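You operate a simulated robot arm through the tools that you are given. There is no shell and no other tool. Be economical: measure what you need, move in short steps, check, and stop when the job is done.

Carry out the task below with a simulated robot arm. There is one attempt and no reset: what you move stays moved.

TASK
Take the mallet block and put it on the iron trivet. Then fetch the green dishwasher tablet and set it in the green glass dish. Then fetch the tin of soup and set it on top of the wooden pot stand. Then put the green dish in the sink bowl. The order counts. Set down upright: mallet block, tin of soup.
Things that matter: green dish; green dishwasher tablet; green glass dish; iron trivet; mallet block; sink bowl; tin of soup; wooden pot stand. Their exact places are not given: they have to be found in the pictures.

The check looks at the end state, three seconds after you hand in, the way a careful person would. Anything else that was tipped, shoved, dropped, spilled or broken makes it a failure.

THE ROBOT
A 6-joint arm with a two-finger parallel gripper on a trunk, on a base that drives. Base frame: it is fixed to the floor where the robot stands at the start and does not move with it; the origin is under the middle of the robot, x ahead of it, y to its left, z up. Readings come in cm, rad, newtons and seconds.
With the tool pointing down near the work surface it reaches from about 48 to 88 cm from the robot's upright axis, wherever it stands. Its first joint turns from -2.007 to 2.007 rad. Places, roughly: green dish (12x12x5 cm) [-150, 80, 90]; green dishwasher tablet (3x4x2 cm) [110, 90, 80]; green glass dish (17x25x5 cm) [80, 70, 80]; iron trivet (17x17x3 cm) [60, 80, 80]; sink bowl [-420, 320, 80]; tin of soup [275, 200, 100]; wooden pot stand [100, 150, 75]. Payload 4.2 kg.
The tool frame sits at the grasp point between the pads (the TCP): z along the fingers, y along the line on which they close. The tips reach 2.3 cm beyond it. Largest opening 9.4 cm; finger width 3.8, thickness 1; the body of the gripper, 5.4 by 9.6 cm, starts 3.9 cm behind the TCP.
Orientation is told as [roll, pitch, yaw] about the base's x, y, z axes, in that order, counted from this pose: with the fingers straight down and closing along the base's y, the tool's x points along the base's -x, its y along +y and its z along -z.

THE INTERFACE
- The arm moves only by the tool send_rows. Its argument "series" is text: rows parted by semicolons, each of 7 numbers parted by spaces: the shift along the tool's x, y, z in cm, then the turn, a rotation vector about the tool's x, y, z in rad, then the opening in per cent of the stroke, from 0 (shut) to 100 (fully open). In form: x y z wx wy wz grip; .... A call has 1 to 10 rows; each row shifts and turns the commanded pose from where the row before left it, along the tool's axes as they then stand. A row lasts 0.2 s, in which the tool goes at most 5 cm and 0.15 rad; a call with a longer step from one row to the next is refused whole, and so is a gripper value outside its range. Where a pose cannot be reached the arm comes as near as it can. A force on the tool above 40 N (or 10 N above the force at the start of the call, whichever is more), or a blocked arm, ends the call early, and 0.2 s more pass. Each finger travels about 10.8 cm/s and halts on what it meets, pressing with about 28 N; the grip force reading is that of the motor and also rises with nothing between the fingers. The clock runs only during rows and for 0.2 s after the last one: add rows that do not move to give the fingers time. The reply holds the time, the measured pose of the TCP, the force on the tool along the base axes, the opening and the grip force, in the units named above and with some noise, with the torque about the TCP (base axes, N m) and any sound that the robot's microphone picked up.
- Cameras (640 x 400 px; columns grow to the right, rows downward): "scene" is now at [22.87, 24.26, 126.74]; the picture's right is [0.50, -0.86, 0.00], its down [-0.50, -0.29, -0.82] and it looks along [0.71, 0.41, -0.57] (base axes); focal length 214 px, centre (320, 200). "wrist" rides on the gripper at [8.6, 1.6, -7.5] in the tool frame; the picture's right is [-0.18, 0.98, 0.00], its down [-0.58, -0.11, -0.81] and it looks along [-0.79, -0.15, 0.59] (tool axes); focal length 243 px, centre (320, 200).
- capture(camera): a new picture of that camera. It takes no simulated time.
- lift_body(by): slides the trunk up (or, below 0, down) by that many cm; the arm and the scene camera ride with it, the base frame stays. It gives what a move gives, with no picture.
- roll_base(legs): drives the robot by 1 to 6 legs, each [ahead, turn to the left] in cm and rad, along the robot's own axes; the way and the turn of a leg run together, so that a leg with both is an arc; at most 150 cm and 3.142 rad a leg. The arm and the cameras ride along, it lands a little off, and it stops where it bumps. It gives what a move gives.
- pan_tilt(pan, tilt): turns the head with the scene camera to pan (to the left, within 1.396 rad either way) and tilt (down, from -0.506 to 1.204), counted from straight ahead of the robot. It gives what a move gives.
- pixel_to_xyz(camera, pixels): for up to 12 pixels [column, row] of the newest picture of that camera ("zoom" is the newest enlarged one), the place [x, y, z] in the base frame of the surface seen there, good to about 0.2 cm. It takes no simulated time.
- zoom(camera, box): a new picture of the part [left, top, right, bottom] of that camera's present view, enlarged. It takes no simulated time.
- sign_off(): hands the job in; it is judged then, once.

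Keep the steps short. Do not move on a guess: measure, check each grasp and each placing, and mend mistakes. In all there are 110 turns and 78 pictures (those below and enlarged ones count). Leave the gripper open and the arm clear of the work at the hand-in unless told otherwise, and finish with a single line.

The tools are called as name(argument=value, ...) on one line, values as JSON. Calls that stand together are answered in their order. send_rows: Moves the arm, as the interface text tells. Its arguments: {"type":"object","properties":{"series":{"type":"string"}},"required":["series"]} The other tools are called the same way: lift_body (by) slides the trunk up or down; roll_base (legs) drives the base; pan_tilt (pan, tilt) turns the head that bears the scene camera; capture (camera) takes a picture; pixel_to_xyz (camera, pixels) gives the place of the surface under pixels of a picture; zoom (camera, box) takes an enlarged picture of a part of a camera's view; sign_off () hands the job in.

At the start:

```text
time: 0.0
eef_pos: [54.64, 25.83, 111.41]
tcp_rot: [0.001, -0.001, 0.001]
ft_force: [0.0, 0.5, 0.4]
moment: [0.01, 0.08, -0.03]
width: 9.39
grip_force: 0.1
trunk travel left (down, up): [-62.5, 36.5]
robot x, y, heading: [-0.57, 0.01, -0.001]
head pan, tilt: [0.527, 0.613]
```

scene: 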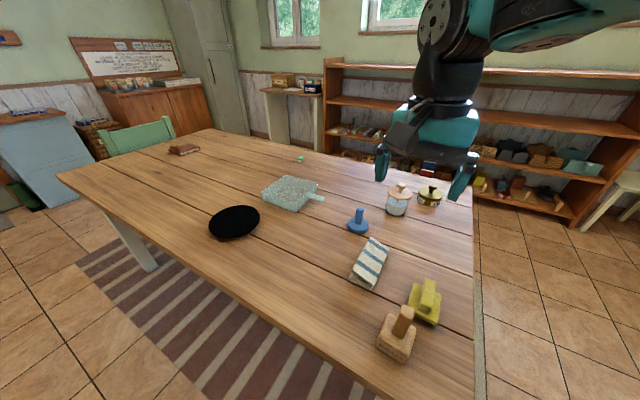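
wrist: 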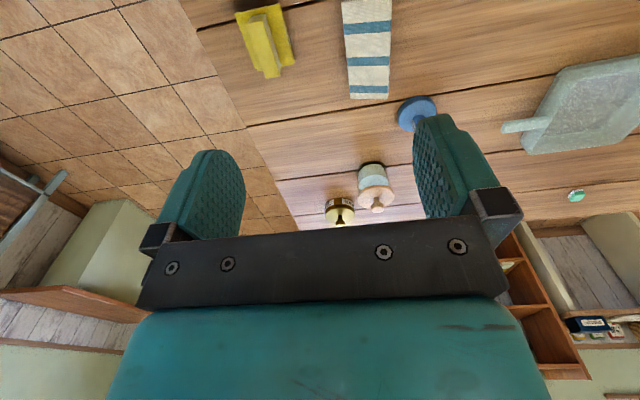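

I see a wooden block with a peg near (398,335), a black round trivet near (234,222), a green glass dish near (290,195), a tablet near (301,158) and a brown block near (184,150). Next I measure these and zoom in on the block.

pixel_to_xyz(camera="scene", pixels=[[403, 315], [396, 345], [388, 330], [234, 222], [212, 222], [257, 220], [234, 240], [234, 207], [290, 195], [301, 158], [184, 150], [420, 360]])

zoom(camera="scene", box=[340, 220, 480, 380])

zoom(camera="scene", box=[140, 120, 360, 260])

```text
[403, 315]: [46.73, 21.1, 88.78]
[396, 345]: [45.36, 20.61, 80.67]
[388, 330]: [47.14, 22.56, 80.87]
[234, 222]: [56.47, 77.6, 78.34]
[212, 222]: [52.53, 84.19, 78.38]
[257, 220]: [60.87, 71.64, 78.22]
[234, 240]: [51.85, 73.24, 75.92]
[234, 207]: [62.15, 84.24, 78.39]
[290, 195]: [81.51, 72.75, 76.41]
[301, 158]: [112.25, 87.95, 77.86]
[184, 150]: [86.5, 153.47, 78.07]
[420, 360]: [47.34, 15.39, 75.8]
```

```text
2.50 times, centred on (410, 300) of scene
```

zoom: 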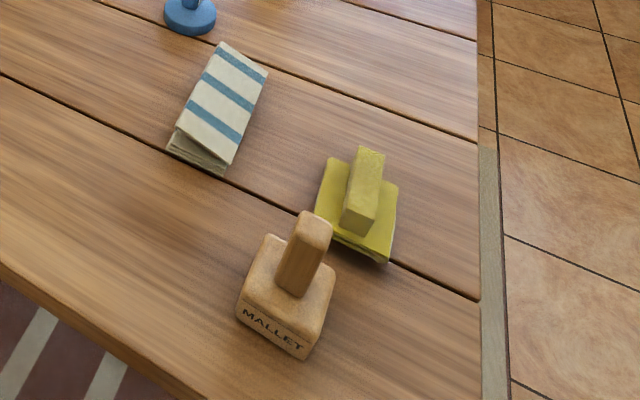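

```text
2.86 times, centred on (250, 190) of scene
```

zoom: 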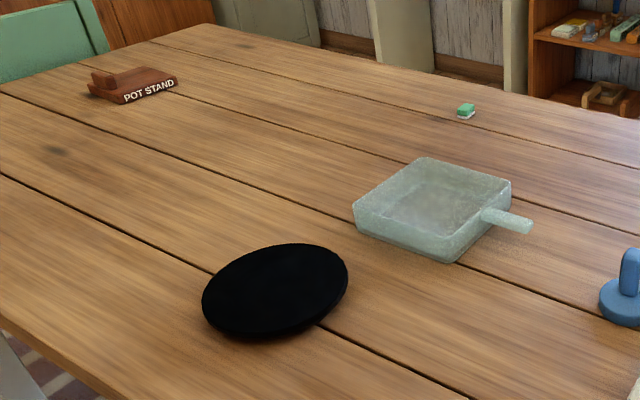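

Block labelled MALLET. I measure its handle and base corners, and the green dish's rim and floor.

pixel_to_xyz(camera="scene", pixels=[[405, 306], [402, 314], [412, 310], [409, 316], [390, 317], [380, 339], [414, 328], [404, 352], [398, 334], [403, 333]])

pixel_to_xyz(camera="zoom", pixels=[[355, 205], [426, 159], [508, 181], [450, 250], [430, 200], [515, 220], [530, 228], [466, 107], [110, 80], [150, 85], [100, 92], [390, 240]])

```text
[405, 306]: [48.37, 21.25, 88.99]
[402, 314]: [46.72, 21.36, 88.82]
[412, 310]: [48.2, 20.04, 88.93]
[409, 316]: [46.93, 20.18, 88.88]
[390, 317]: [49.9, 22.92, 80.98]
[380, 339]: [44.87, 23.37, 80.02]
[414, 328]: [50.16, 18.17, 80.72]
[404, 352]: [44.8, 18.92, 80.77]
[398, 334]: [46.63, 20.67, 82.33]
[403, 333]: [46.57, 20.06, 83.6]
```

```text
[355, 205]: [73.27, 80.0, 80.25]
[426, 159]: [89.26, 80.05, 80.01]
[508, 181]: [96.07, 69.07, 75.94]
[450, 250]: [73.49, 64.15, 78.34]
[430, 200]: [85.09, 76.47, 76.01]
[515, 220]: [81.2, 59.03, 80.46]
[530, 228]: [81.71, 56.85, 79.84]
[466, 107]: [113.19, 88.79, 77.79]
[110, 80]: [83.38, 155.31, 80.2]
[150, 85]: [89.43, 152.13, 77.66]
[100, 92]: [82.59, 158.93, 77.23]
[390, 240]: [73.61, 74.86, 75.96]
```

Handle centre is about (47.6, 20.7), top at z 89, base top at z 81. I move to a point above it with the jaws open.

send_rows(series="1.76 -1.28 3.8 0 0 0.025 100;1.76 -1.28 3.8 0 0 0.025 100;1.76 -1.28 3.8 0 0 0.025 100;1.76 -1.28 3.8 0 0 0.025 100;0 0 0 0 0 0 100")

capture(camera="wrist")

```text
time: 1.2
eef_pos: [47.3, 20.88, 96.08]
tcp_rot: [0.0, 0.002, -0.1]
ft_force: [-0.1, 0.8, -0.3]
moment: [0.02, -0.01, 0.02]
width: 9.39
grip_force: 0.0
trunk travel left (down, up): [-62.5, 36.5]
robot x, y, heading: [0.03, 0.31, -0.001]
head pan, tilt: [0.527, 0.613]
```

```text
73 pictures are left
```

wrist: 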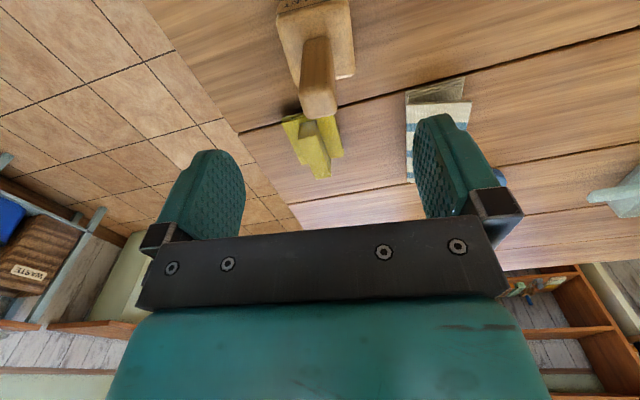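

Handle shows at (318,95) in the wrist view, between the fingers. I check its place.

pixel_to_xyz(camera="wrist", pixels=[[318, 98], [304, 100], [333, 97], [318, 112], [318, 60], [316, 150], [303, 75], [332, 75]])

```text
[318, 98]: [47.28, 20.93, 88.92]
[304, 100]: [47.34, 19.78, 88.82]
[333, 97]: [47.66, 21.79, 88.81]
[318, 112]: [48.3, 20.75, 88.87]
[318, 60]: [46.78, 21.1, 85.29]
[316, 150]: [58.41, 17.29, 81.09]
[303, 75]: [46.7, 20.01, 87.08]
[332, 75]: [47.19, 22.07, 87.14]
```

Handle centre (47.6, 20.9), which matches. I go down to z≈85.9 and close.

send_rows(series="-0.3 0 3.4 0 0 0 100;0 0 3.4 0 0 0 100;0 0 3.3 0 0 0 100;0 0 0 0 0 0 100;0 0 0 0 0 0 10;0 0 0 0 0 0 10;0 0 0 0 0 0 10;0 0 0 0 0 0 10")

```text
time: 3.0
eef_pos: [47.65, 20.97, 86.06]
tcp_rot: [-0.001, -0.002, -0.099]
ft_force: [0.6, 0.0, 0.8]
moment: [0.0, -0.01, -0.04]
width: 2.39
grip_force: 28.3
trunk travel left (down, up): [-62.5, 36.5]
robot x, y, heading: [0.03, 0.6, 0.001]
head pan, tilt: [0.527, 0.613]
```

Handle gripped (width 2.39 cm, 28 N). I lift by 15 cm and measure the table edge for driving.

send_rows(series="0 0 -1 0 0 0 10;0 0 -3.5 0 0 0 10;0 0 -3.5 0 0 0 10;0 0 -3.5 0 0 0 10;0 0 -3.5 0 0 0 10;0 0 0 0 0 0 10")

capture(camera="scene")

pixel_to_xyz(camera="scene", pixels=[[62, 176], [130, 218], [200, 265], [270, 305], [340, 350], [210, 130], [470, 230], [472, 330], [150, 260], [250, 350], [130, 145], [30, 330]])

```text
time: 4.4
eef_pos: [47.79, 21.01, 101.01]
tcp_rot: [0.001, -0.001, -0.099]
ft_force: [1.1, 0.7, -0.7]
moment: [0.01, 0.01, 0.03]
width: 0.94
grip_force: 0.1
trunk travel left (down, up): [-62.5, 36.5]
robot x, y, heading: [0.33, 0.31, -0.002]
head pan, tilt: [0.527, 0.613]
```

```text
72 pictures are left
```

scene: 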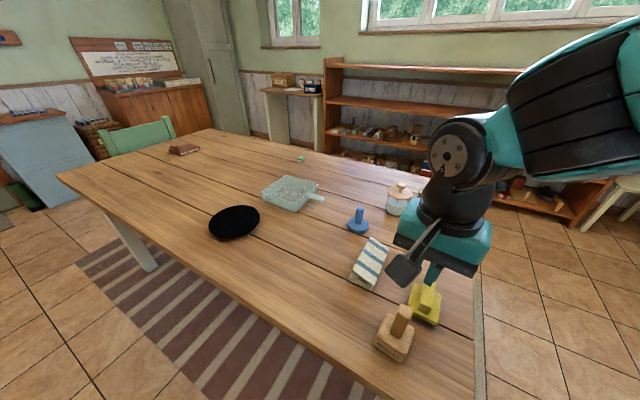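

```text
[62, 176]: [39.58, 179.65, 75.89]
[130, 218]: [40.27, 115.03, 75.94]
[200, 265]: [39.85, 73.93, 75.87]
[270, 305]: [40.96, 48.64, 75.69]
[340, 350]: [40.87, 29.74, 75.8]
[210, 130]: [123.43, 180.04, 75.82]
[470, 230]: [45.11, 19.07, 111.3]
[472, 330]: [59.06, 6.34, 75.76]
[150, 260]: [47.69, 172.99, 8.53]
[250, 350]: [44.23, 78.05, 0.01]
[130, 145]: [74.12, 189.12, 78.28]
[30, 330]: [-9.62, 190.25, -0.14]
```

The fingers closed to 0.94 cm: the handle slipped out and the block still stands. I look closely at it before trying again.

zoom(camera="scene", box=[365, 295, 425, 370])

capture(camera="wrist")

```text
5.33 times, centred on (395, 332) of scene
```

zoom: 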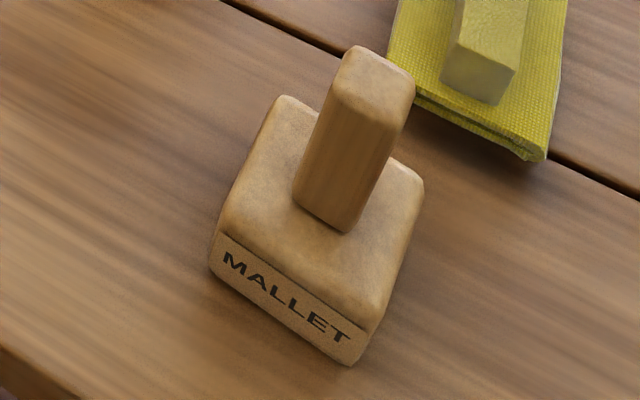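

```text
70 pictures are left
```

wrist: 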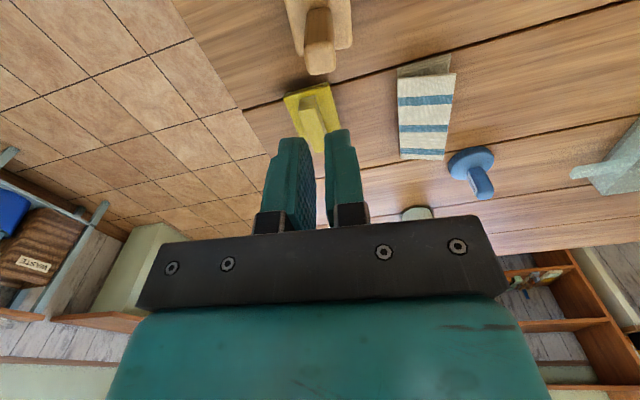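

pixel_to_xyz(camera="zoom", pixels=[[355, 55], [405, 85], [385, 120], [340, 100], [375, 85], [330, 150], [300, 195], [345, 222], [290, 105], [225, 225], [365, 320], [415, 180]])

```text
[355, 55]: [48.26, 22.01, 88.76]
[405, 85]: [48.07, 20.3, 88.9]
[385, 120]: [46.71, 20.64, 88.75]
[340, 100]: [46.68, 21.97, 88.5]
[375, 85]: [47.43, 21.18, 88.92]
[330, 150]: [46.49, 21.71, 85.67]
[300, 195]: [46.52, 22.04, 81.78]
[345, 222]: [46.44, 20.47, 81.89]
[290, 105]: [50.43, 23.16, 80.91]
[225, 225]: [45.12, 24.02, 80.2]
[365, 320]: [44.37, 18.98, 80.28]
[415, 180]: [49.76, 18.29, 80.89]
```

The handle is a straight prism with centre (47.5, 21.2). It probably slipped from the quick lift or weight. I regrip a bit lower, fully closed, and lift slowly while watching the force. First I reopen and descend.

send_rows(series="0.3 0.15 0 0 0 0.03 100;0 0 0 0 0 0 100;0 0 0 0 0 0 100;0 0 0 0 0 0 100;0 0 3.9 0 0 0 100;0 0 3.9 0 0 0 100;0 0 3.9 0 0 0 100;0 0 2.5 0 0 0 100;0 0 1.2 0 0 0 100;0 0 0 0 0 0 100")

send_rows(series="0 0 0 0 0 0 0;0 0 0 0 0 0 0;0 0 0 0 0 0 0;0 0 0 0 0 0 0;0 0 0 0 0 0 0;0 0 0 0 0 0 0")

send_rows(series="0 0 -0.1 0 0 0 0;0 0 -0.2 0 0 0 0;0 0 -0.2 0 0 0 0;0 0 -0.3 0 0 0 0;0 0 -0.3 0 0 0 0")

```text
time: 6.6
eef_pos: [47.38, 21.2, 85.73]
tcp_rot: [-0.001, 0.0, -0.131]
ft_force: [-0.4, -0.4, -0.6]
moment: [-0.02, 0.01, 0.0]
width: 9.4
grip_force: 0.1
trunk travel left (down, up): [-62.5, 36.5]
robot x, y, heading: [-0.32, 0.1, -0.002]
head pan, tilt: [0.527, 0.613]
```

```text
time: 8.0
eef_pos: [47.4, 21.25, 85.74]
tcp_rot: [-0.002, 0.001, -0.131]
ft_force: [0.3, -0.2, 0.1]
moment: [0.03, -0.02, -0.02]
width: 2.37
grip_force: 28.0
trunk travel left (down, up): [-62.5, 36.5]
robot x, y, heading: [-0.23, -0.02, -0.006]
head pan, tilt: [0.527, 0.613]
```

```text
time: 9.2
eef_pos: [47.38, 21.05, 86.78]
tcp_rot: [0.0, 0.001, -0.129]
ft_force: [0.1, -0.3, -1.6]
moment: [-0.03, -0.03, -0.04]
width: 2.35
grip_force: 28.1
trunk travel left (down, up): [-62.5, 36.5]
robot x, y, heading: [0.27, 0.24, -0.004]
head pan, tilt: [0.527, 0.613]
```

Still gripped after 1 cm. I look to see whether the block rose along with it.

zoom(camera="scene", box=[365, 275, 445, 370])

```text
4.21 times, centred on (405, 322) of scene
```

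zoom: 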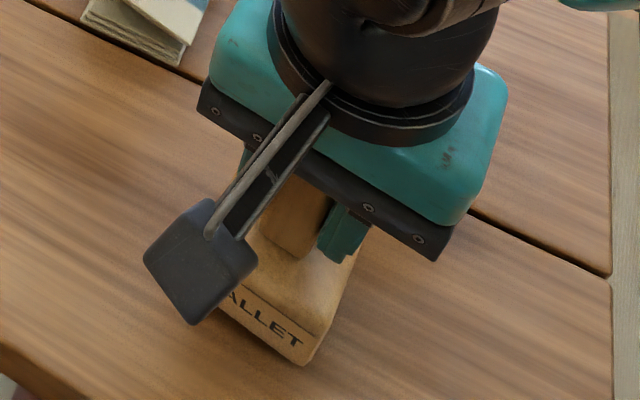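

pixel_to_xyz(camera="zoom", pixels=[[310, 310], [300, 322], [295, 350], [335, 275], [270, 325]])

send_rows(series="0 0 -0.3 0 0 0 0;0 0 -0.3 0 0 0 0;0 0 -0.3 0 0 0 0;0 0 -0.3 0 0 0 0;0 0 -0.3 0 0 0 0")

zoom(camera="scene", box=[365, 275, 445, 370])

pixel_to_xyz(camera="zoom", pixels=[[310, 310], [300, 322], [295, 350], [335, 275], [270, 325]])

```text
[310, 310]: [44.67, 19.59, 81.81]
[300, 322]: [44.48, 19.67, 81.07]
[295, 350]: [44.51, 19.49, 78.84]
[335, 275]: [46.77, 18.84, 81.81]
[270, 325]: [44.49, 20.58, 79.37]
```

```text
time: 10.4
eef_pos: [47.33, 21.12, 88.18]
tcp_rot: [0.001, 0.0, -0.129]
ft_force: [-0.6, 0.1, -1.1]
moment: [-0.01, 0.03, -0.01]
width: 2.4
grip_force: 27.9
trunk travel left (down, up): [-62.5, 36.5]
robot x, y, heading: [-0.21, 0.46, -0.005]
head pan, tilt: [0.527, 0.613]
```

```text
4.21 times, centred on (405, 322) of scene
```

zoom: 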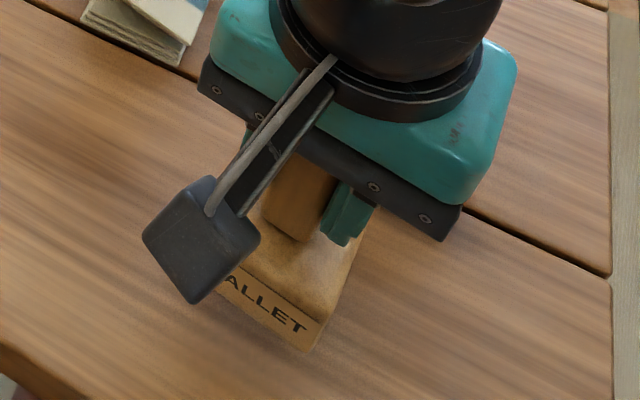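

```text
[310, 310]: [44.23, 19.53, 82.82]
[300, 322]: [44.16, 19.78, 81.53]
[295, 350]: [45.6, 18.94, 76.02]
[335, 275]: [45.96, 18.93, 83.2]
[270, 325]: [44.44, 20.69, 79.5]
```

The block is rising with the gripper, and it is light. I lift on gently to z≈96.

send_rows(series="0 0 -0.5 0 0 0 0;0 0 -0.8 0 0 0 0;0 0 -1 0 0 0 0;0 0 -1 0 0 0 0;0 0 -1 0 0 0 0;0 0 -1 0 0 0 0;0 0 -1 0 0 0 0;0 0 -0.7 0 0 0 0;0 0 -0.4 0 0 0 0;0 0 0 0 0 0 0")

roll_base(legs=[[0, 0.3]])

```text
time: 12.6
eef_pos: [47.36, 21.07, 95.6]
tcp_rot: [0.0, -0.001, -0.128]
ft_force: [0.1, 0.1, -1.9]
moment: [-0.01, 0.02, 0.0]
width: 2.39
grip_force: 27.4
trunk travel left (down, up): [-62.5, 36.5]
robot x, y, heading: [0.13, 0.05, 0.002]
head pan, tilt: [0.527, 0.613]
```

```text
time: 14.0
eef_pos: [38.86, 34.45, 95.69]
tcp_rot: [0.001, 0.001, 0.176]
ft_force: [-0.2, -0.4, -1.5]
moment: [0.0, 0.01, -0.01]
width: 2.39
grip_force: 28.0
trunk travel left (down, up): [-62.5, 36.5]
robot x, y, heading: [0.03, -0.0, 0.304]
head pan, tilt: [0.527, 0.613]
```

Still held. I turn to face +y, drive 50 cm along the table edge and turn back.

roll_base(legs=[[0, 1.266], [50, 0], [0, -1.57]])

capture(camera="scene")

```text
time: 23.8
eef_pos: [47.62, 73.41, 95.62]
tcp_rot: [0.001, 0.0, -0.099]
ft_force: [0.6, 1.2, -1.8]
moment: [-0.02, 0.01, -0.01]
width: 2.39
grip_force: 27.6
trunk travel left (down, up): [-62.5, 36.5]
robot x, y, heading: [1.02, 50.8, 0.03]
head pan, tilt: [0.527, 0.613]
```

```text
67 pictures are left
```

scene: 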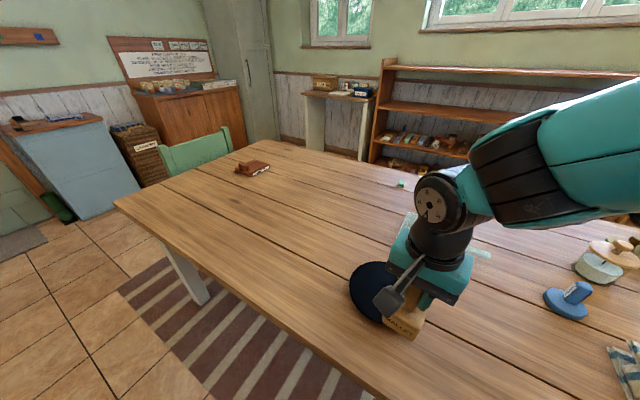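

Mallet still held, with the trivet partly hidden beneath. I measure the trivet's edge to fix the centre.

pixel_to_xyz(camera="scene", pixels=[[351, 290], [357, 272], [368, 264], [380, 262], [354, 304], [366, 318], [378, 322], [370, 285]])

```text
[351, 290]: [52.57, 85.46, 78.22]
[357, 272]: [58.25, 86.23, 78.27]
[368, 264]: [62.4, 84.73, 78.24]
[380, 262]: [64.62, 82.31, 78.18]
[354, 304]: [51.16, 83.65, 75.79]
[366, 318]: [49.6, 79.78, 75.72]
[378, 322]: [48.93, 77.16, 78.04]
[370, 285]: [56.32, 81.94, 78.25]
```

Trivet centre is about (57.1, 78.1), top at z 78.25. I move over it gently and lower to just above.

send_rows(series="-0.6 0.37 0 0 0 0 0;-1.2 0.74 0 0 0 0 0;-1.3 0.8 0 0 0 0 0;-1.3 0.8 0 0 0 0 0;-1.3 0.8 0 0 0 0 0;-1.3 0.8 0 0 0 0 0;-1.3 0.8 0 0 0 0 0;-0.69 0.41 0 0 0 0 0;0 0 0 0 0 0 0")

send_rows(series="0 0 0.5 0 0 0 0;0 0 1 0 0 0 0;0 0 1 0 0 0 0;0 0 1 0 0 0 0;0 0 1 0 0 0 0;0 0 1 0 0 0 0;0 0 0.8 0 0 0 0;0 0 0 0 0 0 0")

zoom(camera="scene", box=[320, 200, 520, 340])

```text
time: 25.8
eef_pos: [56.99, 78.06, 95.68]
tcp_rot: [-0.001, -0.001, -0.098]
ft_force: [-0.5, 0.5, -2.4]
moment: [0.02, 0.02, 0.02]
width: 2.37
grip_force: 28.7
trunk travel left (down, up): [-62.5, 36.5]
robot x, y, heading: [1.26, 51.07, 0.033]
head pan, tilt: [0.527, 0.613]
```

```text
time: 27.6
eef_pos: [56.89, 77.95, 89.19]
tcp_rot: [0.0, 0.0, -0.098]
ft_force: [-0.8, 0.5, -2.7]
moment: [-0.03, 0.0, 0.0]
width: 2.41
grip_force: 27.9
trunk travel left (down, up): [-62.5, 36.5]
robot x, y, heading: [0.89, 50.65, 0.031]
head pan, tilt: [0.527, 0.613]
```

```text
2.86 times, centred on (420, 270) of scene
```

zoom: 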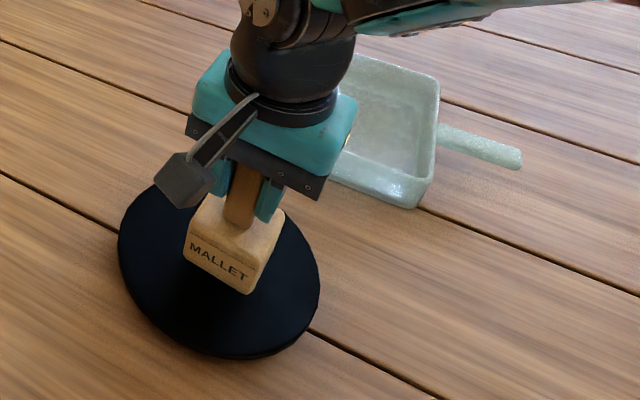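

Mallet is upright over the trivet. I lower slowly until contact.

send_rows(series="0 0 0.2 0 0 0 0;0 0 0.2 0 0 0 0;0 0 0.2 0 0 0 0;0 0 0.2 0 0 0 0;0 0 0.15 0 0 0 0;0 0 0 0 0 0 0")

```text
time: 29.0
eef_pos: [57.11, 77.99, 88.39]
tcp_rot: [0.0, 0.0, -0.098]
ft_force: [0.5, -0.1, -1.9]
moment: [-0.03, 0.0, 0.01]
width: 2.35
grip_force: 28.3
trunk travel left (down, up): [-62.5, 36.5]
robot x, y, heading: [0.51, 51.14, 0.034]
head pan, tilt: [0.527, 0.613]
```

send_rows(series="0 0 0.1 0 0 0 0;0 0 0.1 0 0 0 0;0 0 0.1 0 0 0 0;0 0 0 0 0 0 0")

```text
time: 30.0
eef_pos: [57.11, 78.03, 88.15]
tcp_rot: [0.0, 0.001, -0.098]
ft_force: [-1.0, -2.2, 9.8]
moment: [-0.26, 0.32, -0.03]
width: 2.38
grip_force: 27.6
trunk travel left (down, up): [-62.5, 36.5]
robot x, y, heading: [1.11, 50.86, 0.031]
head pan, tilt: [0.527, 0.613]
```

Contact (about 10 N upward). I open and back straight up, then look.

send_rows(series="0 0 0 0 0 0 20;0 0 0 0 0 0 35;0 0 0 0 0 0 70;0 0 0 0 0 0 100;0 0 0 0 0 0 100;0 0 -2 0 0 0 100;0 0 -4 0 0 0 100;0 0 -4.5 0 0 0 100;0 0 -4.5 0 0 0 100;0 0 -4.5 0 0 0 100")

capture(camera="scene")

```text
time: 32.2
eef_pos: [57.15, 78.27, 107.25]
tcp_rot: [-0.001, 0.0, -0.098]
ft_force: [0.5, 0.1, 0.1]
moment: [0.01, 0.01, 0.06]
width: 9.41
grip_force: 0.0
trunk travel left (down, up): [-62.5, 36.5]
robot x, y, heading: [1.0, 50.84, 0.031]
head pan, tilt: [0.527, 0.613]
```

```text
65 pictures are left
```

scene: 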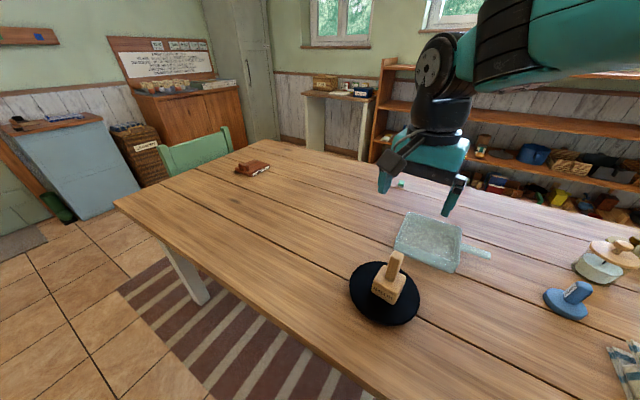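

Mallet stands upright on the trivet. The tablet at (112, 88) is out of reach from this side, so I study the room behind the table for driving.

pixel_to_xyz(camera="scene", pixels=[[337, 90], [310, 145], [375, 155], [600, 200], [520, 160], [325, 83], [360, 90], [220, 150], [195, 130], [270, 135], [470, 250], [395, 68]])

pan_tilt(pan=0.15, tilt=0.3)

capture(camera="scene")

pan_tilt(pan=-0.9, tilt=0.4)

capture(camera="scene")

```text
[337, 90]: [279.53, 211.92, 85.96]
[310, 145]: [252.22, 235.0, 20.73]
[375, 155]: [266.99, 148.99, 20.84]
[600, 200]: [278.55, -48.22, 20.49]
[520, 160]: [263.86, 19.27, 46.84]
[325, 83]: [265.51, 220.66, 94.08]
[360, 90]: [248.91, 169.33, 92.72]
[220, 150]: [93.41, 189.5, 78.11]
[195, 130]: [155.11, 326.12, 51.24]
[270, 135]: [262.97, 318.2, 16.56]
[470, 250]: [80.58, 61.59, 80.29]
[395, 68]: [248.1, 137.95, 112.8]
```

```text
time: 33.0
eef_pos: [57.06, 78.21, 107.21]
tcp_rot: [0.002, -0.001, -0.098]
ft_force: [-1.0, 0.7, 0.6]
moment: [-0.02, -0.03, 0.02]
width: 9.4
grip_force: 0.1
trunk travel left (down, up): [-62.5, 36.5]
robot x, y, heading: [0.62, 50.66, 0.032]
head pan, tilt: [0.15, 0.3]
```

```text
64 pictures are left
```

scene: 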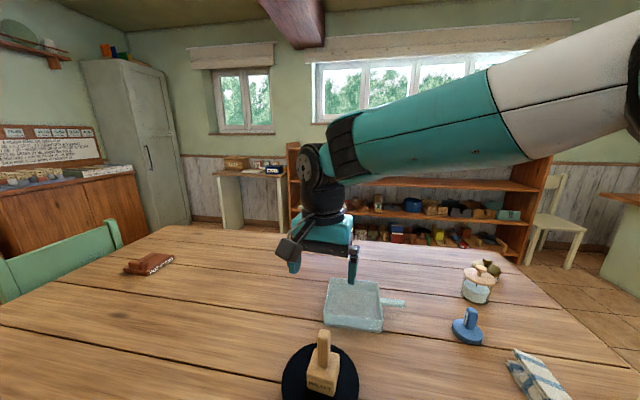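

```text
time: 34.3
eef_pos: [57.05, 78.11, 107.33]
tcp_rot: [0.001, -0.002, -0.097]
ft_force: [0.3, 0.4, 0.0]
moment: [0.01, 0.0, -0.01]
width: 9.4
grip_force: 0.0
trunk travel left (down, up): [-62.5, 36.5]
robot x, y, heading: [0.92, 50.78, 0.034]
head pan, tilt: [-0.901, 0.4]
```

```text
63 pictures are left
```

scene: 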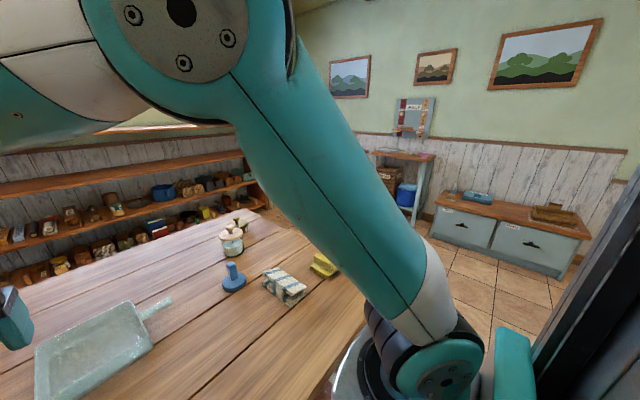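

pixel_to_xyz(camera="scene", pixels=[[405, 220], [440, 235], [520, 270], [455, 270], [262, 208], [300, 230], [395, 160], [365, 300], [500, 320], [170, 225], [550, 210], [275, 205]])

```text
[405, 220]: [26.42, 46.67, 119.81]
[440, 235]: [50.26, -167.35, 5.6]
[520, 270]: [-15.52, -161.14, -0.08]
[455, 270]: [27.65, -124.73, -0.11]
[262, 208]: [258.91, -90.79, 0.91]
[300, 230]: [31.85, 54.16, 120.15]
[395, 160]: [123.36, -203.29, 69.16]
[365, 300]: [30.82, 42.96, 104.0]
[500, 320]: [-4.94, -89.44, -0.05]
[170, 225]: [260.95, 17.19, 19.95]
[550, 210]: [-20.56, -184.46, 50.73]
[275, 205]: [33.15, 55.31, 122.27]
```

The floor right of the table is free, and the shelf front is at x≈248, leaving 125 cm behind the table. I'll go around the right end, starting with the first part.

roll_base(legs=[[0, -1.603], [105, 0], [0, 1.57]])

pan_tilt(pan=0.0, tilt=0.5)

capture(camera="scene")

```text
time: 47.6
eef_pos: [56.72, -29.44, 107.17]
tcp_rot: [0.0, 0.001, -0.116]
ft_force: [0.1, 0.5, 1.1]
moment: [0.04, -0.04, 0.03]
width: 9.4
grip_force: 0.0
trunk travel left (down, up): [-62.5, 36.5]
robot x, y, heading: [0.26, -55.89, 0.013]
head pan, tilt: [-0.901, 0.4]
```

```text
time: 48.8
eef_pos: [56.83, -29.48, 107.31]
tcp_rot: [-0.001, 0.001, -0.116]
ft_force: [0.4, -0.1, 0.3]
moment: [0.0, 0.03, 0.02]
width: 9.4
grip_force: 0.1
trunk travel left (down, up): [-62.5, 36.5]
robot x, y, heading: [-0.14, -55.66, 0.01]
head pan, tilt: [0.0, 0.499]
```

```text
62 pictures are left
```

scene: 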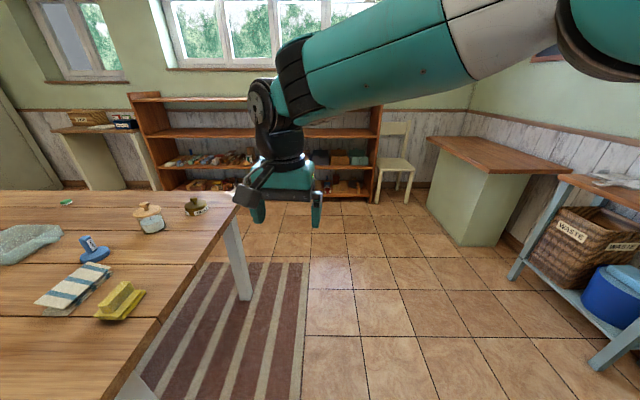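

The way is clear. I drive along x to about 163, turn left, drive to y≈80 and face the table.

roll_base(legs=[[100, 0], [63, 0], [0, 1.56]])

roll_base(legs=[[135, 0], [0, 1.57]])

pan_tilt(pan=0.0, tilt=0.8)

capture(camera="scene")

```text
time: 61.0
eef_pos: [138.36, 4.53, 107.3]
tcp_rot: [-0.001, 0.001, 1.462]
ft_force: [-0.2, 0.6, -0.3]
moment: [-0.02, -0.02, 0.0]
width: 9.42
grip_force: 0.1
trunk travel left (down, up): [-62.5, 36.5]
robot x, y, heading: [164.66, -51.97, 1.592]
head pan, tilt: [0.0, 0.499]
```

```text
time: 71.8
eef_pos: [107.51, 56.4, 107.25]
tcp_rot: [0.0, 0.001, 3.043]
ft_force: [0.4, 0.9, -0.1]
moment: [-0.02, -0.03, 0.03]
width: 9.42
grip_force: 0.1
trunk travel left (down, up): [-62.5, 36.5]
robot x, y, heading: [163.69, 83.39, -3.107]
head pan, tilt: [0.0, 0.499]
```

```text
time: 72.5
eef_pos: [107.48, 56.29, 107.31]
tcp_rot: [0.002, -0.001, 3.044]
ft_force: [0.2, 0.1, -0.6]
moment: [0.01, 0.01, -0.02]
width: 9.39
grip_force: 0.1
trunk travel left (down, up): [-62.5, 36.5]
robot x, y, heading: [163.84, 83.43, -3.105]
head pan, tilt: [0.0, 0.799]
```

```text
61 pictures are left
```

scene: 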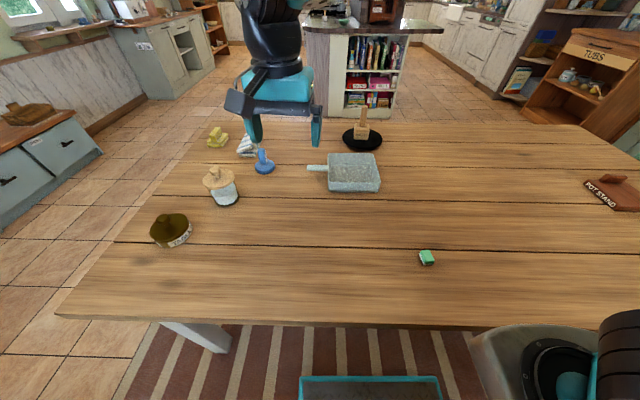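

I can see the tablet at (427,258), the dish and the mallet. I zoom on the tablet and measure.

zoom(camera="scene", box=[405, 240, 450, 275])

pixel_to_xyz(camera="zoom", pixels=[[320, 180], [270, 180], [290, 140], [360, 150], [370, 190], [300, 210], [330, 240]])

pixel_to_xyz(camera="scene", pixels=[[353, 168], [330, 155], [375, 155], [378, 184], [333, 184], [316, 168], [353, 180], [335, 170], [372, 170]])

```text
11.43 times, centred on (428, 258) of scene
```

zoom: 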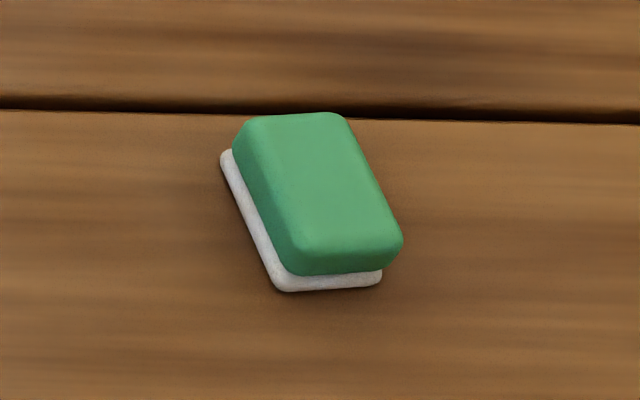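

```text
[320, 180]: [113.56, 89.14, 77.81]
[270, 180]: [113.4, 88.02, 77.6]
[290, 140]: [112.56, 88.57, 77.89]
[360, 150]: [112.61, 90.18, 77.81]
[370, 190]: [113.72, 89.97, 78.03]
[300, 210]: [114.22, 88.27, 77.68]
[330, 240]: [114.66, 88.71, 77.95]
```

```text
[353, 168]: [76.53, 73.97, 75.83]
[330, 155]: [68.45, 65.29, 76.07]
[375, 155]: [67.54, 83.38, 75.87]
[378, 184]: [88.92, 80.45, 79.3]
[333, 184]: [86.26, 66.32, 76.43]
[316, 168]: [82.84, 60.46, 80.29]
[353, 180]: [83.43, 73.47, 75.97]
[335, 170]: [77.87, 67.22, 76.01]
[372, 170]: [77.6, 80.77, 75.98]
```

Tablet centre is about (113.4, 89.1), top z 77.9, long side roughly along x (tilted ~0.14 rad). I go above it, then turn the tool to match.

send_rows(series="0.334 -4.15 1 0 0 0 100;0.334 -4.15 1 0 0 0 100;0.334 -4.15 1 0 0 0 100;0.334 -4.15 1 0 0 0 100;0.334 -4.15 1 0 0 0 100;0.334 -4.15 1 0 0 0 100;0.334 -4.15 1 0 0 0 100;0.334 -4.15 1 0 0 0 100;0 0 0 0 0 -0.12 100;0 0 0 0 0 -0.12 60")

send_rows(series="0 0 4 0 0 0 60;0 0 4 0 0 0 60;0 0 0 0 0 0 60")

capture(camera="wrist")

```text
time: 74.8
eef_pos: [113.48, 89.07, 99.16]
tcp_rot: [0.0, 0.0, -2.996]
ft_force: [0.5, 0.0, -0.6]
moment: [0.05, 0.02, 0.04]
width: 5.63
grip_force: 0.1
trunk travel left (down, up): [-62.5, 36.5]
robot x, y, heading: [164.01, 83.71, -3.108]
head pan, tilt: [0.0, 0.799]
```

```text
time: 75.5
eef_pos: [113.42, 89.34, 91.49]
tcp_rot: [0.0, -0.001, -2.999]
ft_force: [-0.6, -0.2, -0.7]
moment: [-0.01, 0.02, -0.02]
width: 5.64
grip_force: 0.1
trunk travel left (down, up): [-62.5, 36.5]
robot x, y, heading: [163.42, 83.48, -3.112]
head pan, tilt: [0.0, 0.799]
```

```text
59 pictures are left
```

wrist: 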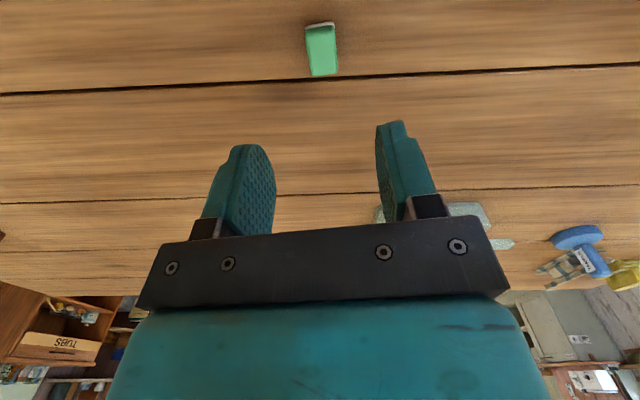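

pixel_to_xyz(camera="wrist", pixels=[[308, 35], [332, 33], [335, 72], [313, 74], [322, 52]])

```text
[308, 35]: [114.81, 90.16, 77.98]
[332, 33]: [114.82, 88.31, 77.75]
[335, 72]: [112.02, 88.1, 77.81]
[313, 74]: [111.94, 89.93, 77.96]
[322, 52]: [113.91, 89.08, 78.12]
```

Centre confirmed at (113.4, 89.1). I descend to z 78.6 and close.

send_rows(series="0 0.2 4 0 0 0 60;0 0 4 0 0 0 60;0 0 3 0 0 0 60;0 0 1.3 0 0 0 60;0 0 0.6 0 0 0 60;0 0 0 0 0 0 60;0 0 0 0 0 0 0;0 0 0 0 0 0 0;0 0 0 0 0 0 0;0 0 0 0 0 0 0")

send_rows(series="0 0 -0.2 0 0 0 0;0 0 -0.4 0 0 0 0;0 0 -0.7 0 0 0 0;0 0 -1 0 0 0 0;0 0 -1.2 0 0 0 0;0 0 -1.2 0 0 0 0;0 0 -1.2 0 0 0 0;0 0 -1.2 0 0 0 0;0 0 -1 0 0 0 0;0 0 -0.6 0 0 0 0")

```text
time: 77.8
eef_pos: [113.67, 88.98, 78.46]
tcp_rot: [-0.001, -0.001, -3.0]
ft_force: [0.2, 0.0, -0.5]
moment: [0.04, 0.01, 0.0]
width: 2.28
grip_force: 27.9
trunk travel left (down, up): [-62.5, 36.5]
robot x, y, heading: [163.76, 83.78, -3.113]
head pan, tilt: [0.0, 0.799]
```

```text
time: 80.0
eef_pos: [113.45, 88.97, 87.3]
tcp_rot: [0.0, 0.001, -3.001]
ft_force: [-1.1, -0.8, -0.5]
moment: [0.01, 0.0, -0.02]
width: 2.32
grip_force: 27.9
trunk travel left (down, up): [-62.5, 36.5]
robot x, y, heading: [163.94, 83.46, -3.109]
head pan, tilt: [0.0, 0.799]
```

Tablet is held (2.3 cm). Dish spans about x 73–89.5, y 64–80.5, rim z 80.4. I carry the tablet over its middle.

send_rows(series="-1 0.36 0 0 0 0 0;-1.8 0.65 0 0 0 0 0;-2 0.73 0 0 0 0 0;-2 0.73 0 0 0 0 0;-2 0.73 0 0 0 0 0;-2 0.73 0 0 0 0 0;-2 0.73 0 0 0 0 0;-2 0.73 0 0 0 0 0;-1.2 0.43 0 0 0 0 0;-0.5 0.18 0 0 0 0 0")

send_rows(series="-1 0.36 0 0 0 0 0;-1.8 0.65 0 0 0 0 0;-2 0.73 0 0 0 0 0;-2 0.73 0 0 0 0 0;-2 0.73 0 0 0 0 0;-2 0.73 0 0 0 0 0;-2 0.73 0 0 0 0 0;-2 0.73 0 0 0 0 0;-1.2 0.43 0 0 0 0 0;-0.5 0.18 0 0 0 0 0")

capture(camera="scene")

```text
time: 82.2
eef_pos: [97.81, 80.72, 87.0]
tcp_rot: [-0.002, 0.0, -2.999]
ft_force: [-0.1, 0.4, -0.7]
moment: [0.04, -0.02, -0.05]
width: 2.31
grip_force: 28.3
trunk travel left (down, up): [-62.5, 36.5]
robot x, y, heading: [163.96, 83.33, -3.109]
head pan, tilt: [0.0, 0.799]
```

```text
time: 84.3
eef_pos: [82.47, 72.39, 87.18]
tcp_rot: [0.001, -0.001, -3.001]
ft_force: [-0.7, 0.1, 0.1]
moment: [-0.01, 0.0, 0.01]
width: 2.3
grip_force: 27.9
trunk travel left (down, up): [-62.5, 36.5]
robot x, y, heading: [163.72, 83.65, -3.111]
head pan, tilt: [0.0, 0.799]
```

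```text
58 pictures are left
```

scene: 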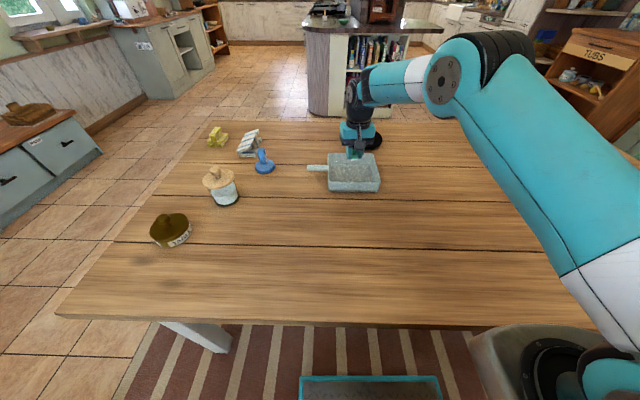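

Above the dish middle. I lower towards its floor.

send_rows(series="0 0 1.5 0 0 0 0;0 0 2 0 0 0 0;0 0 2 0 0 0 0;0 0 1.2 0 0 0 0;0 0 0.4 0 0 0 0;0 0 0.2 0 0 0 0;0 0 0.2 0 0 0 0;0 0 0 0 0 0 0")

zoom(camera="scene", box=[300, 110, 400, 200])

```text
time: 86.2
eef_pos: [82.57, 72.44, 79.63]
tcp_rot: [0.0, 0.0, -3.001]
ft_force: [0.0, 0.0, 0.0]
moment: [0.03, -0.02, 0.0]
width: 2.27
grip_force: 27.7
trunk travel left (down, up): [-62.5, 36.5]
robot x, y, heading: [163.69, 83.76, -3.111]
head pan, tilt: [0.0, 0.799]
```

```text
4.44 times, centred on (350, 155) of scene
```

zoom: 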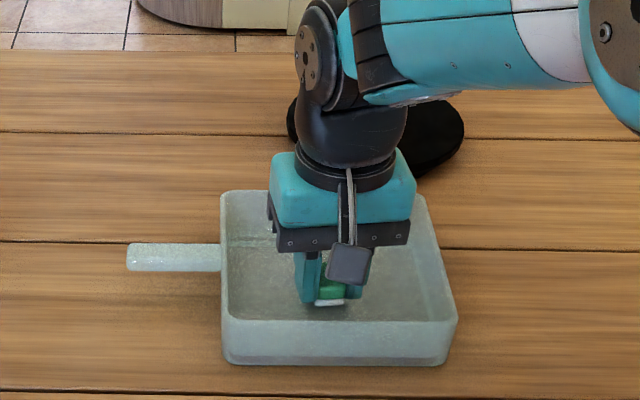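

send_rows(series="0 0 0.1 0 0 0 0;0 0 0.1 0 0 0 0;0 0 0.1 0 0 0 0;0 0 0 0 0 0 0")

```text
time: 87.2
eef_pos: [82.56, 72.43, 79.22]
tcp_rot: [0.001, 0.0, -3.001]
ft_force: [0.1, 0.7, -0.2]
moment: [0.03, -0.02, -0.03]
width: 2.34
grip_force: 27.9
trunk travel left (down, up): [-62.5, 36.5]
robot x, y, heading: [163.96, 83.48, -3.111]
head pan, tilt: [0.0, 0.799]
```

No contact yet; a little lower.

send_rows(series="0 0 0.1 0 0 0 0;0 0 0.1 0 0 0 0;0 0 0 0 0 0 0")

```text
time: 88.0
eef_pos: [82.42, 72.48, 78.94]
tcp_rot: [0.001, 0.0, -3.0]
ft_force: [0.6, -0.1, 0.0]
moment: [0.02, 0.0, 0.02]
width: 2.3
grip_force: 27.7
trunk travel left (down, up): [-62.5, 36.5]
robot x, y, heading: [163.74, 83.56, -3.11]
head pan, tilt: [0.0, 0.799]
```

send_rows(series="0 0 0.1 0 0 0 0;0 0 0.1 0 0 0 0;0 0 0 0 0 0 0")

```text
time: 88.8
eef_pos: [82.48, 72.36, 78.89]
tcp_rot: [0.001, -0.002, -2.999]
ft_force: [1.0, -1.0, 11.2]
moment: [0.0, -0.08, 0.02]
width: 2.32
grip_force: 27.9
trunk travel left (down, up): [-62.5, 36.5]
robot x, y, heading: [163.71, 83.49, -3.11]
head pan, tilt: [0.0, 0.799]
```

Contact at 11 N. I open and retreat straight up.

send_rows(series="0 0 0 0 0 0 35;0 0 0 0 0 0 60;0 0 0 0 0 0 60;0 0 -1 0 0 0 60;0 0 -3 0 0 0 60;0 0 -4 0 0 0 60;0 0 -4 0 0 0 60;0 0 -4 0 0 0 60;0 0 -4 0 0 0 60;0 0 -4 0 0 0 60")

zoom(camera="scene", box=[290, 90, 420, 200])

```text
time: 91.0
eef_pos: [82.49, 72.43, 102.73]
tcp_rot: [-0.001, -0.001, -3.0]
ft_force: [-0.4, 1.0, -0.5]
moment: [-0.01, 0.01, 0.04]
width: 5.64
grip_force: 0.0
trunk travel left (down, up): [-62.5, 36.5]
robot x, y, heading: [164.0, 83.54, -3.107]
head pan, tilt: [0.0, 0.799]
```

```text
3.64 times, centred on (355, 145) of scene
```

zoom: 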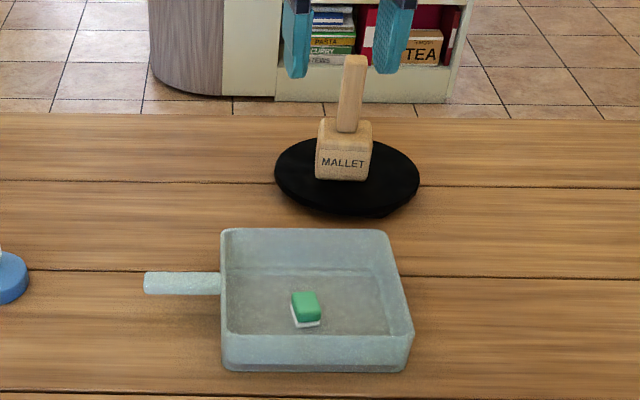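

Tablet lies inside the dish and the mallet is upright. Next is the soup tin near (275,200). I pull the arm in and up, then drive that way.

send_rows(series="3 0 -1.5 0 0 0 100;4 0 -1.5 0 0 0 100;4 0 -1.5 0 0 0 100;4 0 -1.5 0 0 0 100;4 0 -1.5 0 0 0 100;4 0 -1.5 0 0 0 100;3 0 0 0 0 0 100;0 0 0 0 0 0 100")

roll_base(legs=[[0, -1.6], [110, 0], [0, -1.57]])

pan_tilt(pan=0.1, tilt=0.4)

capture(camera="scene")

```text
time: 92.8
eef_pos: [108.03, 76.4, 111.98]
tcp_rot: [0.0, 0.001, -3.002]
ft_force: [-0.1, -0.2, 0.7]
moment: [-0.04, -0.01, 0.01]
width: 9.4
grip_force: 0.0
trunk travel left (down, up): [-62.5, 36.5]
robot x, y, heading: [163.81, 83.81, -3.107]
head pan, tilt: [0.0, 0.799]
```

```text
time: 104.1
eef_pos: [179.62, 245.38, 109.47]
tcp_rot: [-0.096, -0.008, 1.082]
ft_force: [2.8, 2.7, -0.7]
moment: [-0.13, 0.06, -0.02]
width: 9.42
grip_force: 0.1
trunk travel left (down, up): [-62.5, 36.5]
robot x, y, heading: [164.02, 190.26, 1.036]
head pan, tilt: [0.0, 0.799]
stopped in leg 3: the robot was blocked; the commanded pose is now the measured one
```

```text
time: 105.0
eef_pos: [180.18, 244.59, 109.77]
tcp_rot: [-0.092, -0.01, 1.076]
ft_force: [0.3, -0.1, 0.4]
moment: [-0.02, -0.01, 0.01]
width: 9.4
grip_force: 0.0
trunk travel left (down, up): [-62.5, 36.5]
robot x, y, heading: [163.83, 190.46, 1.031]
head pan, tilt: [0.099, 0.4]
```

```text
55 pictures are left
```

scene: 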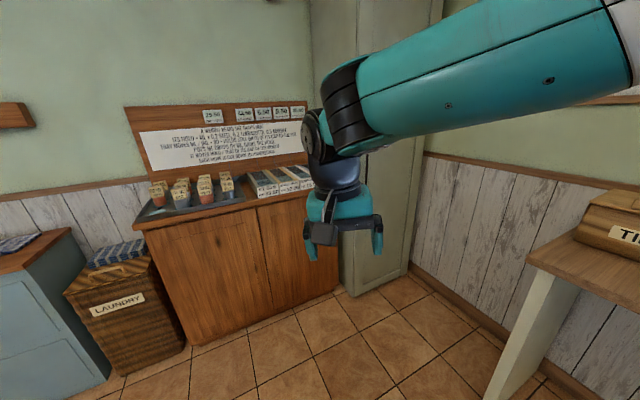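

Blocked during the turn, and the tool got tilted slightly, so the gripper touched something. I measure what surrounds it.

pixel_to_xyz(camera="scene", pixels=[[380, 270], [410, 150], [330, 100], [280, 180], [230, 260], [345, 255], [380, 240], [345, 215], [530, 270], [600, 220], [620, 190], [560, 240]])

capture(camera="wrist")

```text
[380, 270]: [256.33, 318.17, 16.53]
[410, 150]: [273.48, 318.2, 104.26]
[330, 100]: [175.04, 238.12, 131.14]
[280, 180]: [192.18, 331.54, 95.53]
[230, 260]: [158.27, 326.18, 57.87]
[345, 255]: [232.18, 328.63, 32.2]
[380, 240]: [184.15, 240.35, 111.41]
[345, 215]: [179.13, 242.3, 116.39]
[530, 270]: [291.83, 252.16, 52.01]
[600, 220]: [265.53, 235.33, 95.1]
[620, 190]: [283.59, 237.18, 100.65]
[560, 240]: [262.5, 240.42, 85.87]
```

```text
54 pictures are left
```

wrist: 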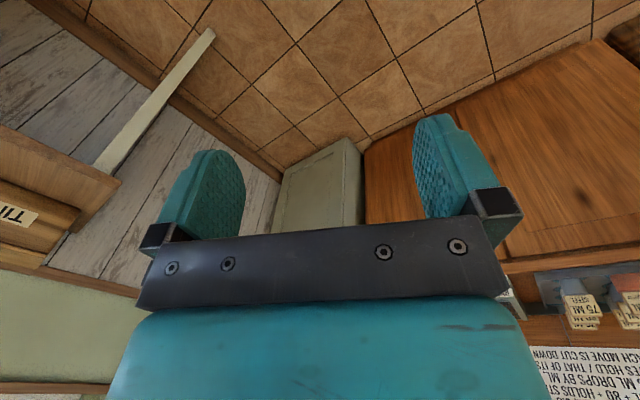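

Nothing is near the gripper. Most likely the base's rear corner met the table leg near (118,173). I drive ahead 20 cm, away from it, then finish the turn in two steps.

roll_base(legs=[[20, 0]])

roll_base(legs=[[0, -1.03]])

pan_tilt(pan=0.2, tilt=0.5)

capture(camera="scene")

```text
time: 105.7
eef_pos: [171.2, 249.59, 106.08]
tcp_rot: [-0.178, -0.007, 1.082]
ft_force: [1.1, 1.0, 0.4]
moment: [-0.06, 0.07, -0.02]
width: 9.41
grip_force: 0.1
trunk travel left (down, up): [-62.5, 36.5]
robot x, y, heading: [164.66, 190.77, 1.04]
head pan, tilt: [0.099, 0.4]
stopped in leg 1: the robot was blocked; the commanded pose is now the measured one
```

```text
time: 106.5
eef_pos: [164.33, 251.33, 101.12]
tcp_rot: [-0.244, 0.014, 1.1]
ft_force: [0.0, 1.6, 0.4]
moment: [-0.06, 0.04, -0.03]
width: 9.38
grip_force: 0.0
trunk travel left (down, up): [-62.5, 36.5]
robot x, y, heading: [164.34, 191.0, 1.045]
head pan, tilt: [0.099, 0.4]
stopped in leg 1: the robot was blocked; the commanded pose is now the measured one
```

```text
time: 107.1
eef_pos: [164.92, 251.22, 101.7]
tcp_rot: [-0.236, 0.009, 1.086]
ft_force: [-0.1, -0.5, 0.0]
moment: [0.01, -0.02, 0.01]
width: 9.4
grip_force: 0.0
trunk travel left (down, up): [-62.5, 36.5]
robot x, y, heading: [164.43, 190.91, 1.038]
head pan, tilt: [0.201, 0.499]
```

```text
53 pictures are left
```

scene: 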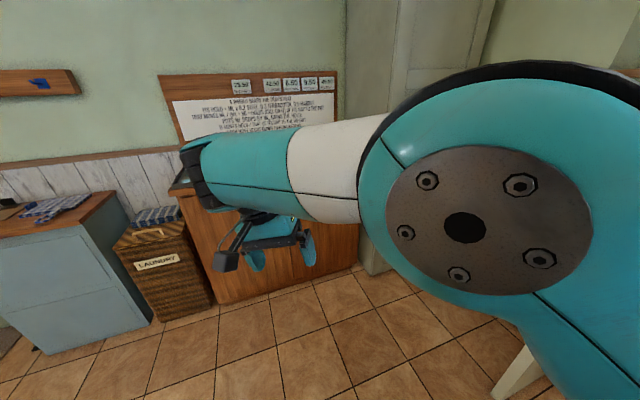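

The arm itself gets pushed: its elbow sticks out to the right and probably meets something there. I measure the elbow and look right.

pixel_to_xyz(camera="scene", pixels=[[465, 225], [600, 200], [600, 340], [500, 80], [240, 170], [400, 130]])

pan_tilt(pan=-1.0, tilt=0.5)

capture(camera="scene")

pixel_to_xyz(camera="scene", pixels=[[320, 200], [100, 100], [200, 150], [200, 300], [320, 350], [450, 100], [550, 200], [500, 350], [600, 300], [100, 250], [30, 150], [400, 250]])

```text
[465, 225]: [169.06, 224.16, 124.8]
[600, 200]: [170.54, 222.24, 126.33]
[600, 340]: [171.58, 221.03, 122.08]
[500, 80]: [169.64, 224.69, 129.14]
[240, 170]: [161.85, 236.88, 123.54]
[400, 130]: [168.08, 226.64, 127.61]
```

```text
time: 108.5
eef_pos: [164.88, 251.11, 101.77]
tcp_rot: [-0.235, 0.005, 1.086]
ft_force: [0.7, 0.5, -0.7]
moment: [-0.01, 0.05, 0.01]
width: 9.4
grip_force: 0.0
trunk travel left (down, up): [-62.5, 36.5]
robot x, y, heading: [164.43, 190.95, 1.037]
head pan, tilt: [-1.0, 0.499]
```

```text
52 pictures are left
```

scene: 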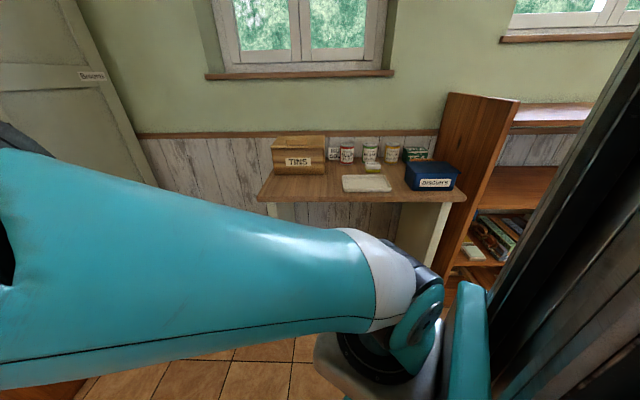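

```text
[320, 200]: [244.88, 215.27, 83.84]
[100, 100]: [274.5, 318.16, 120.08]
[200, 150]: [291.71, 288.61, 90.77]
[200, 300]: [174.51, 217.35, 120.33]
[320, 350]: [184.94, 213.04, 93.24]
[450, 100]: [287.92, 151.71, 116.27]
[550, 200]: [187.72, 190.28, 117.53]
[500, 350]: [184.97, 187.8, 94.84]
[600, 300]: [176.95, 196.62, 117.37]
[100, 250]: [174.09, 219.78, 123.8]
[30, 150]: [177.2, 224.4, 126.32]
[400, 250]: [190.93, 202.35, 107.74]
```

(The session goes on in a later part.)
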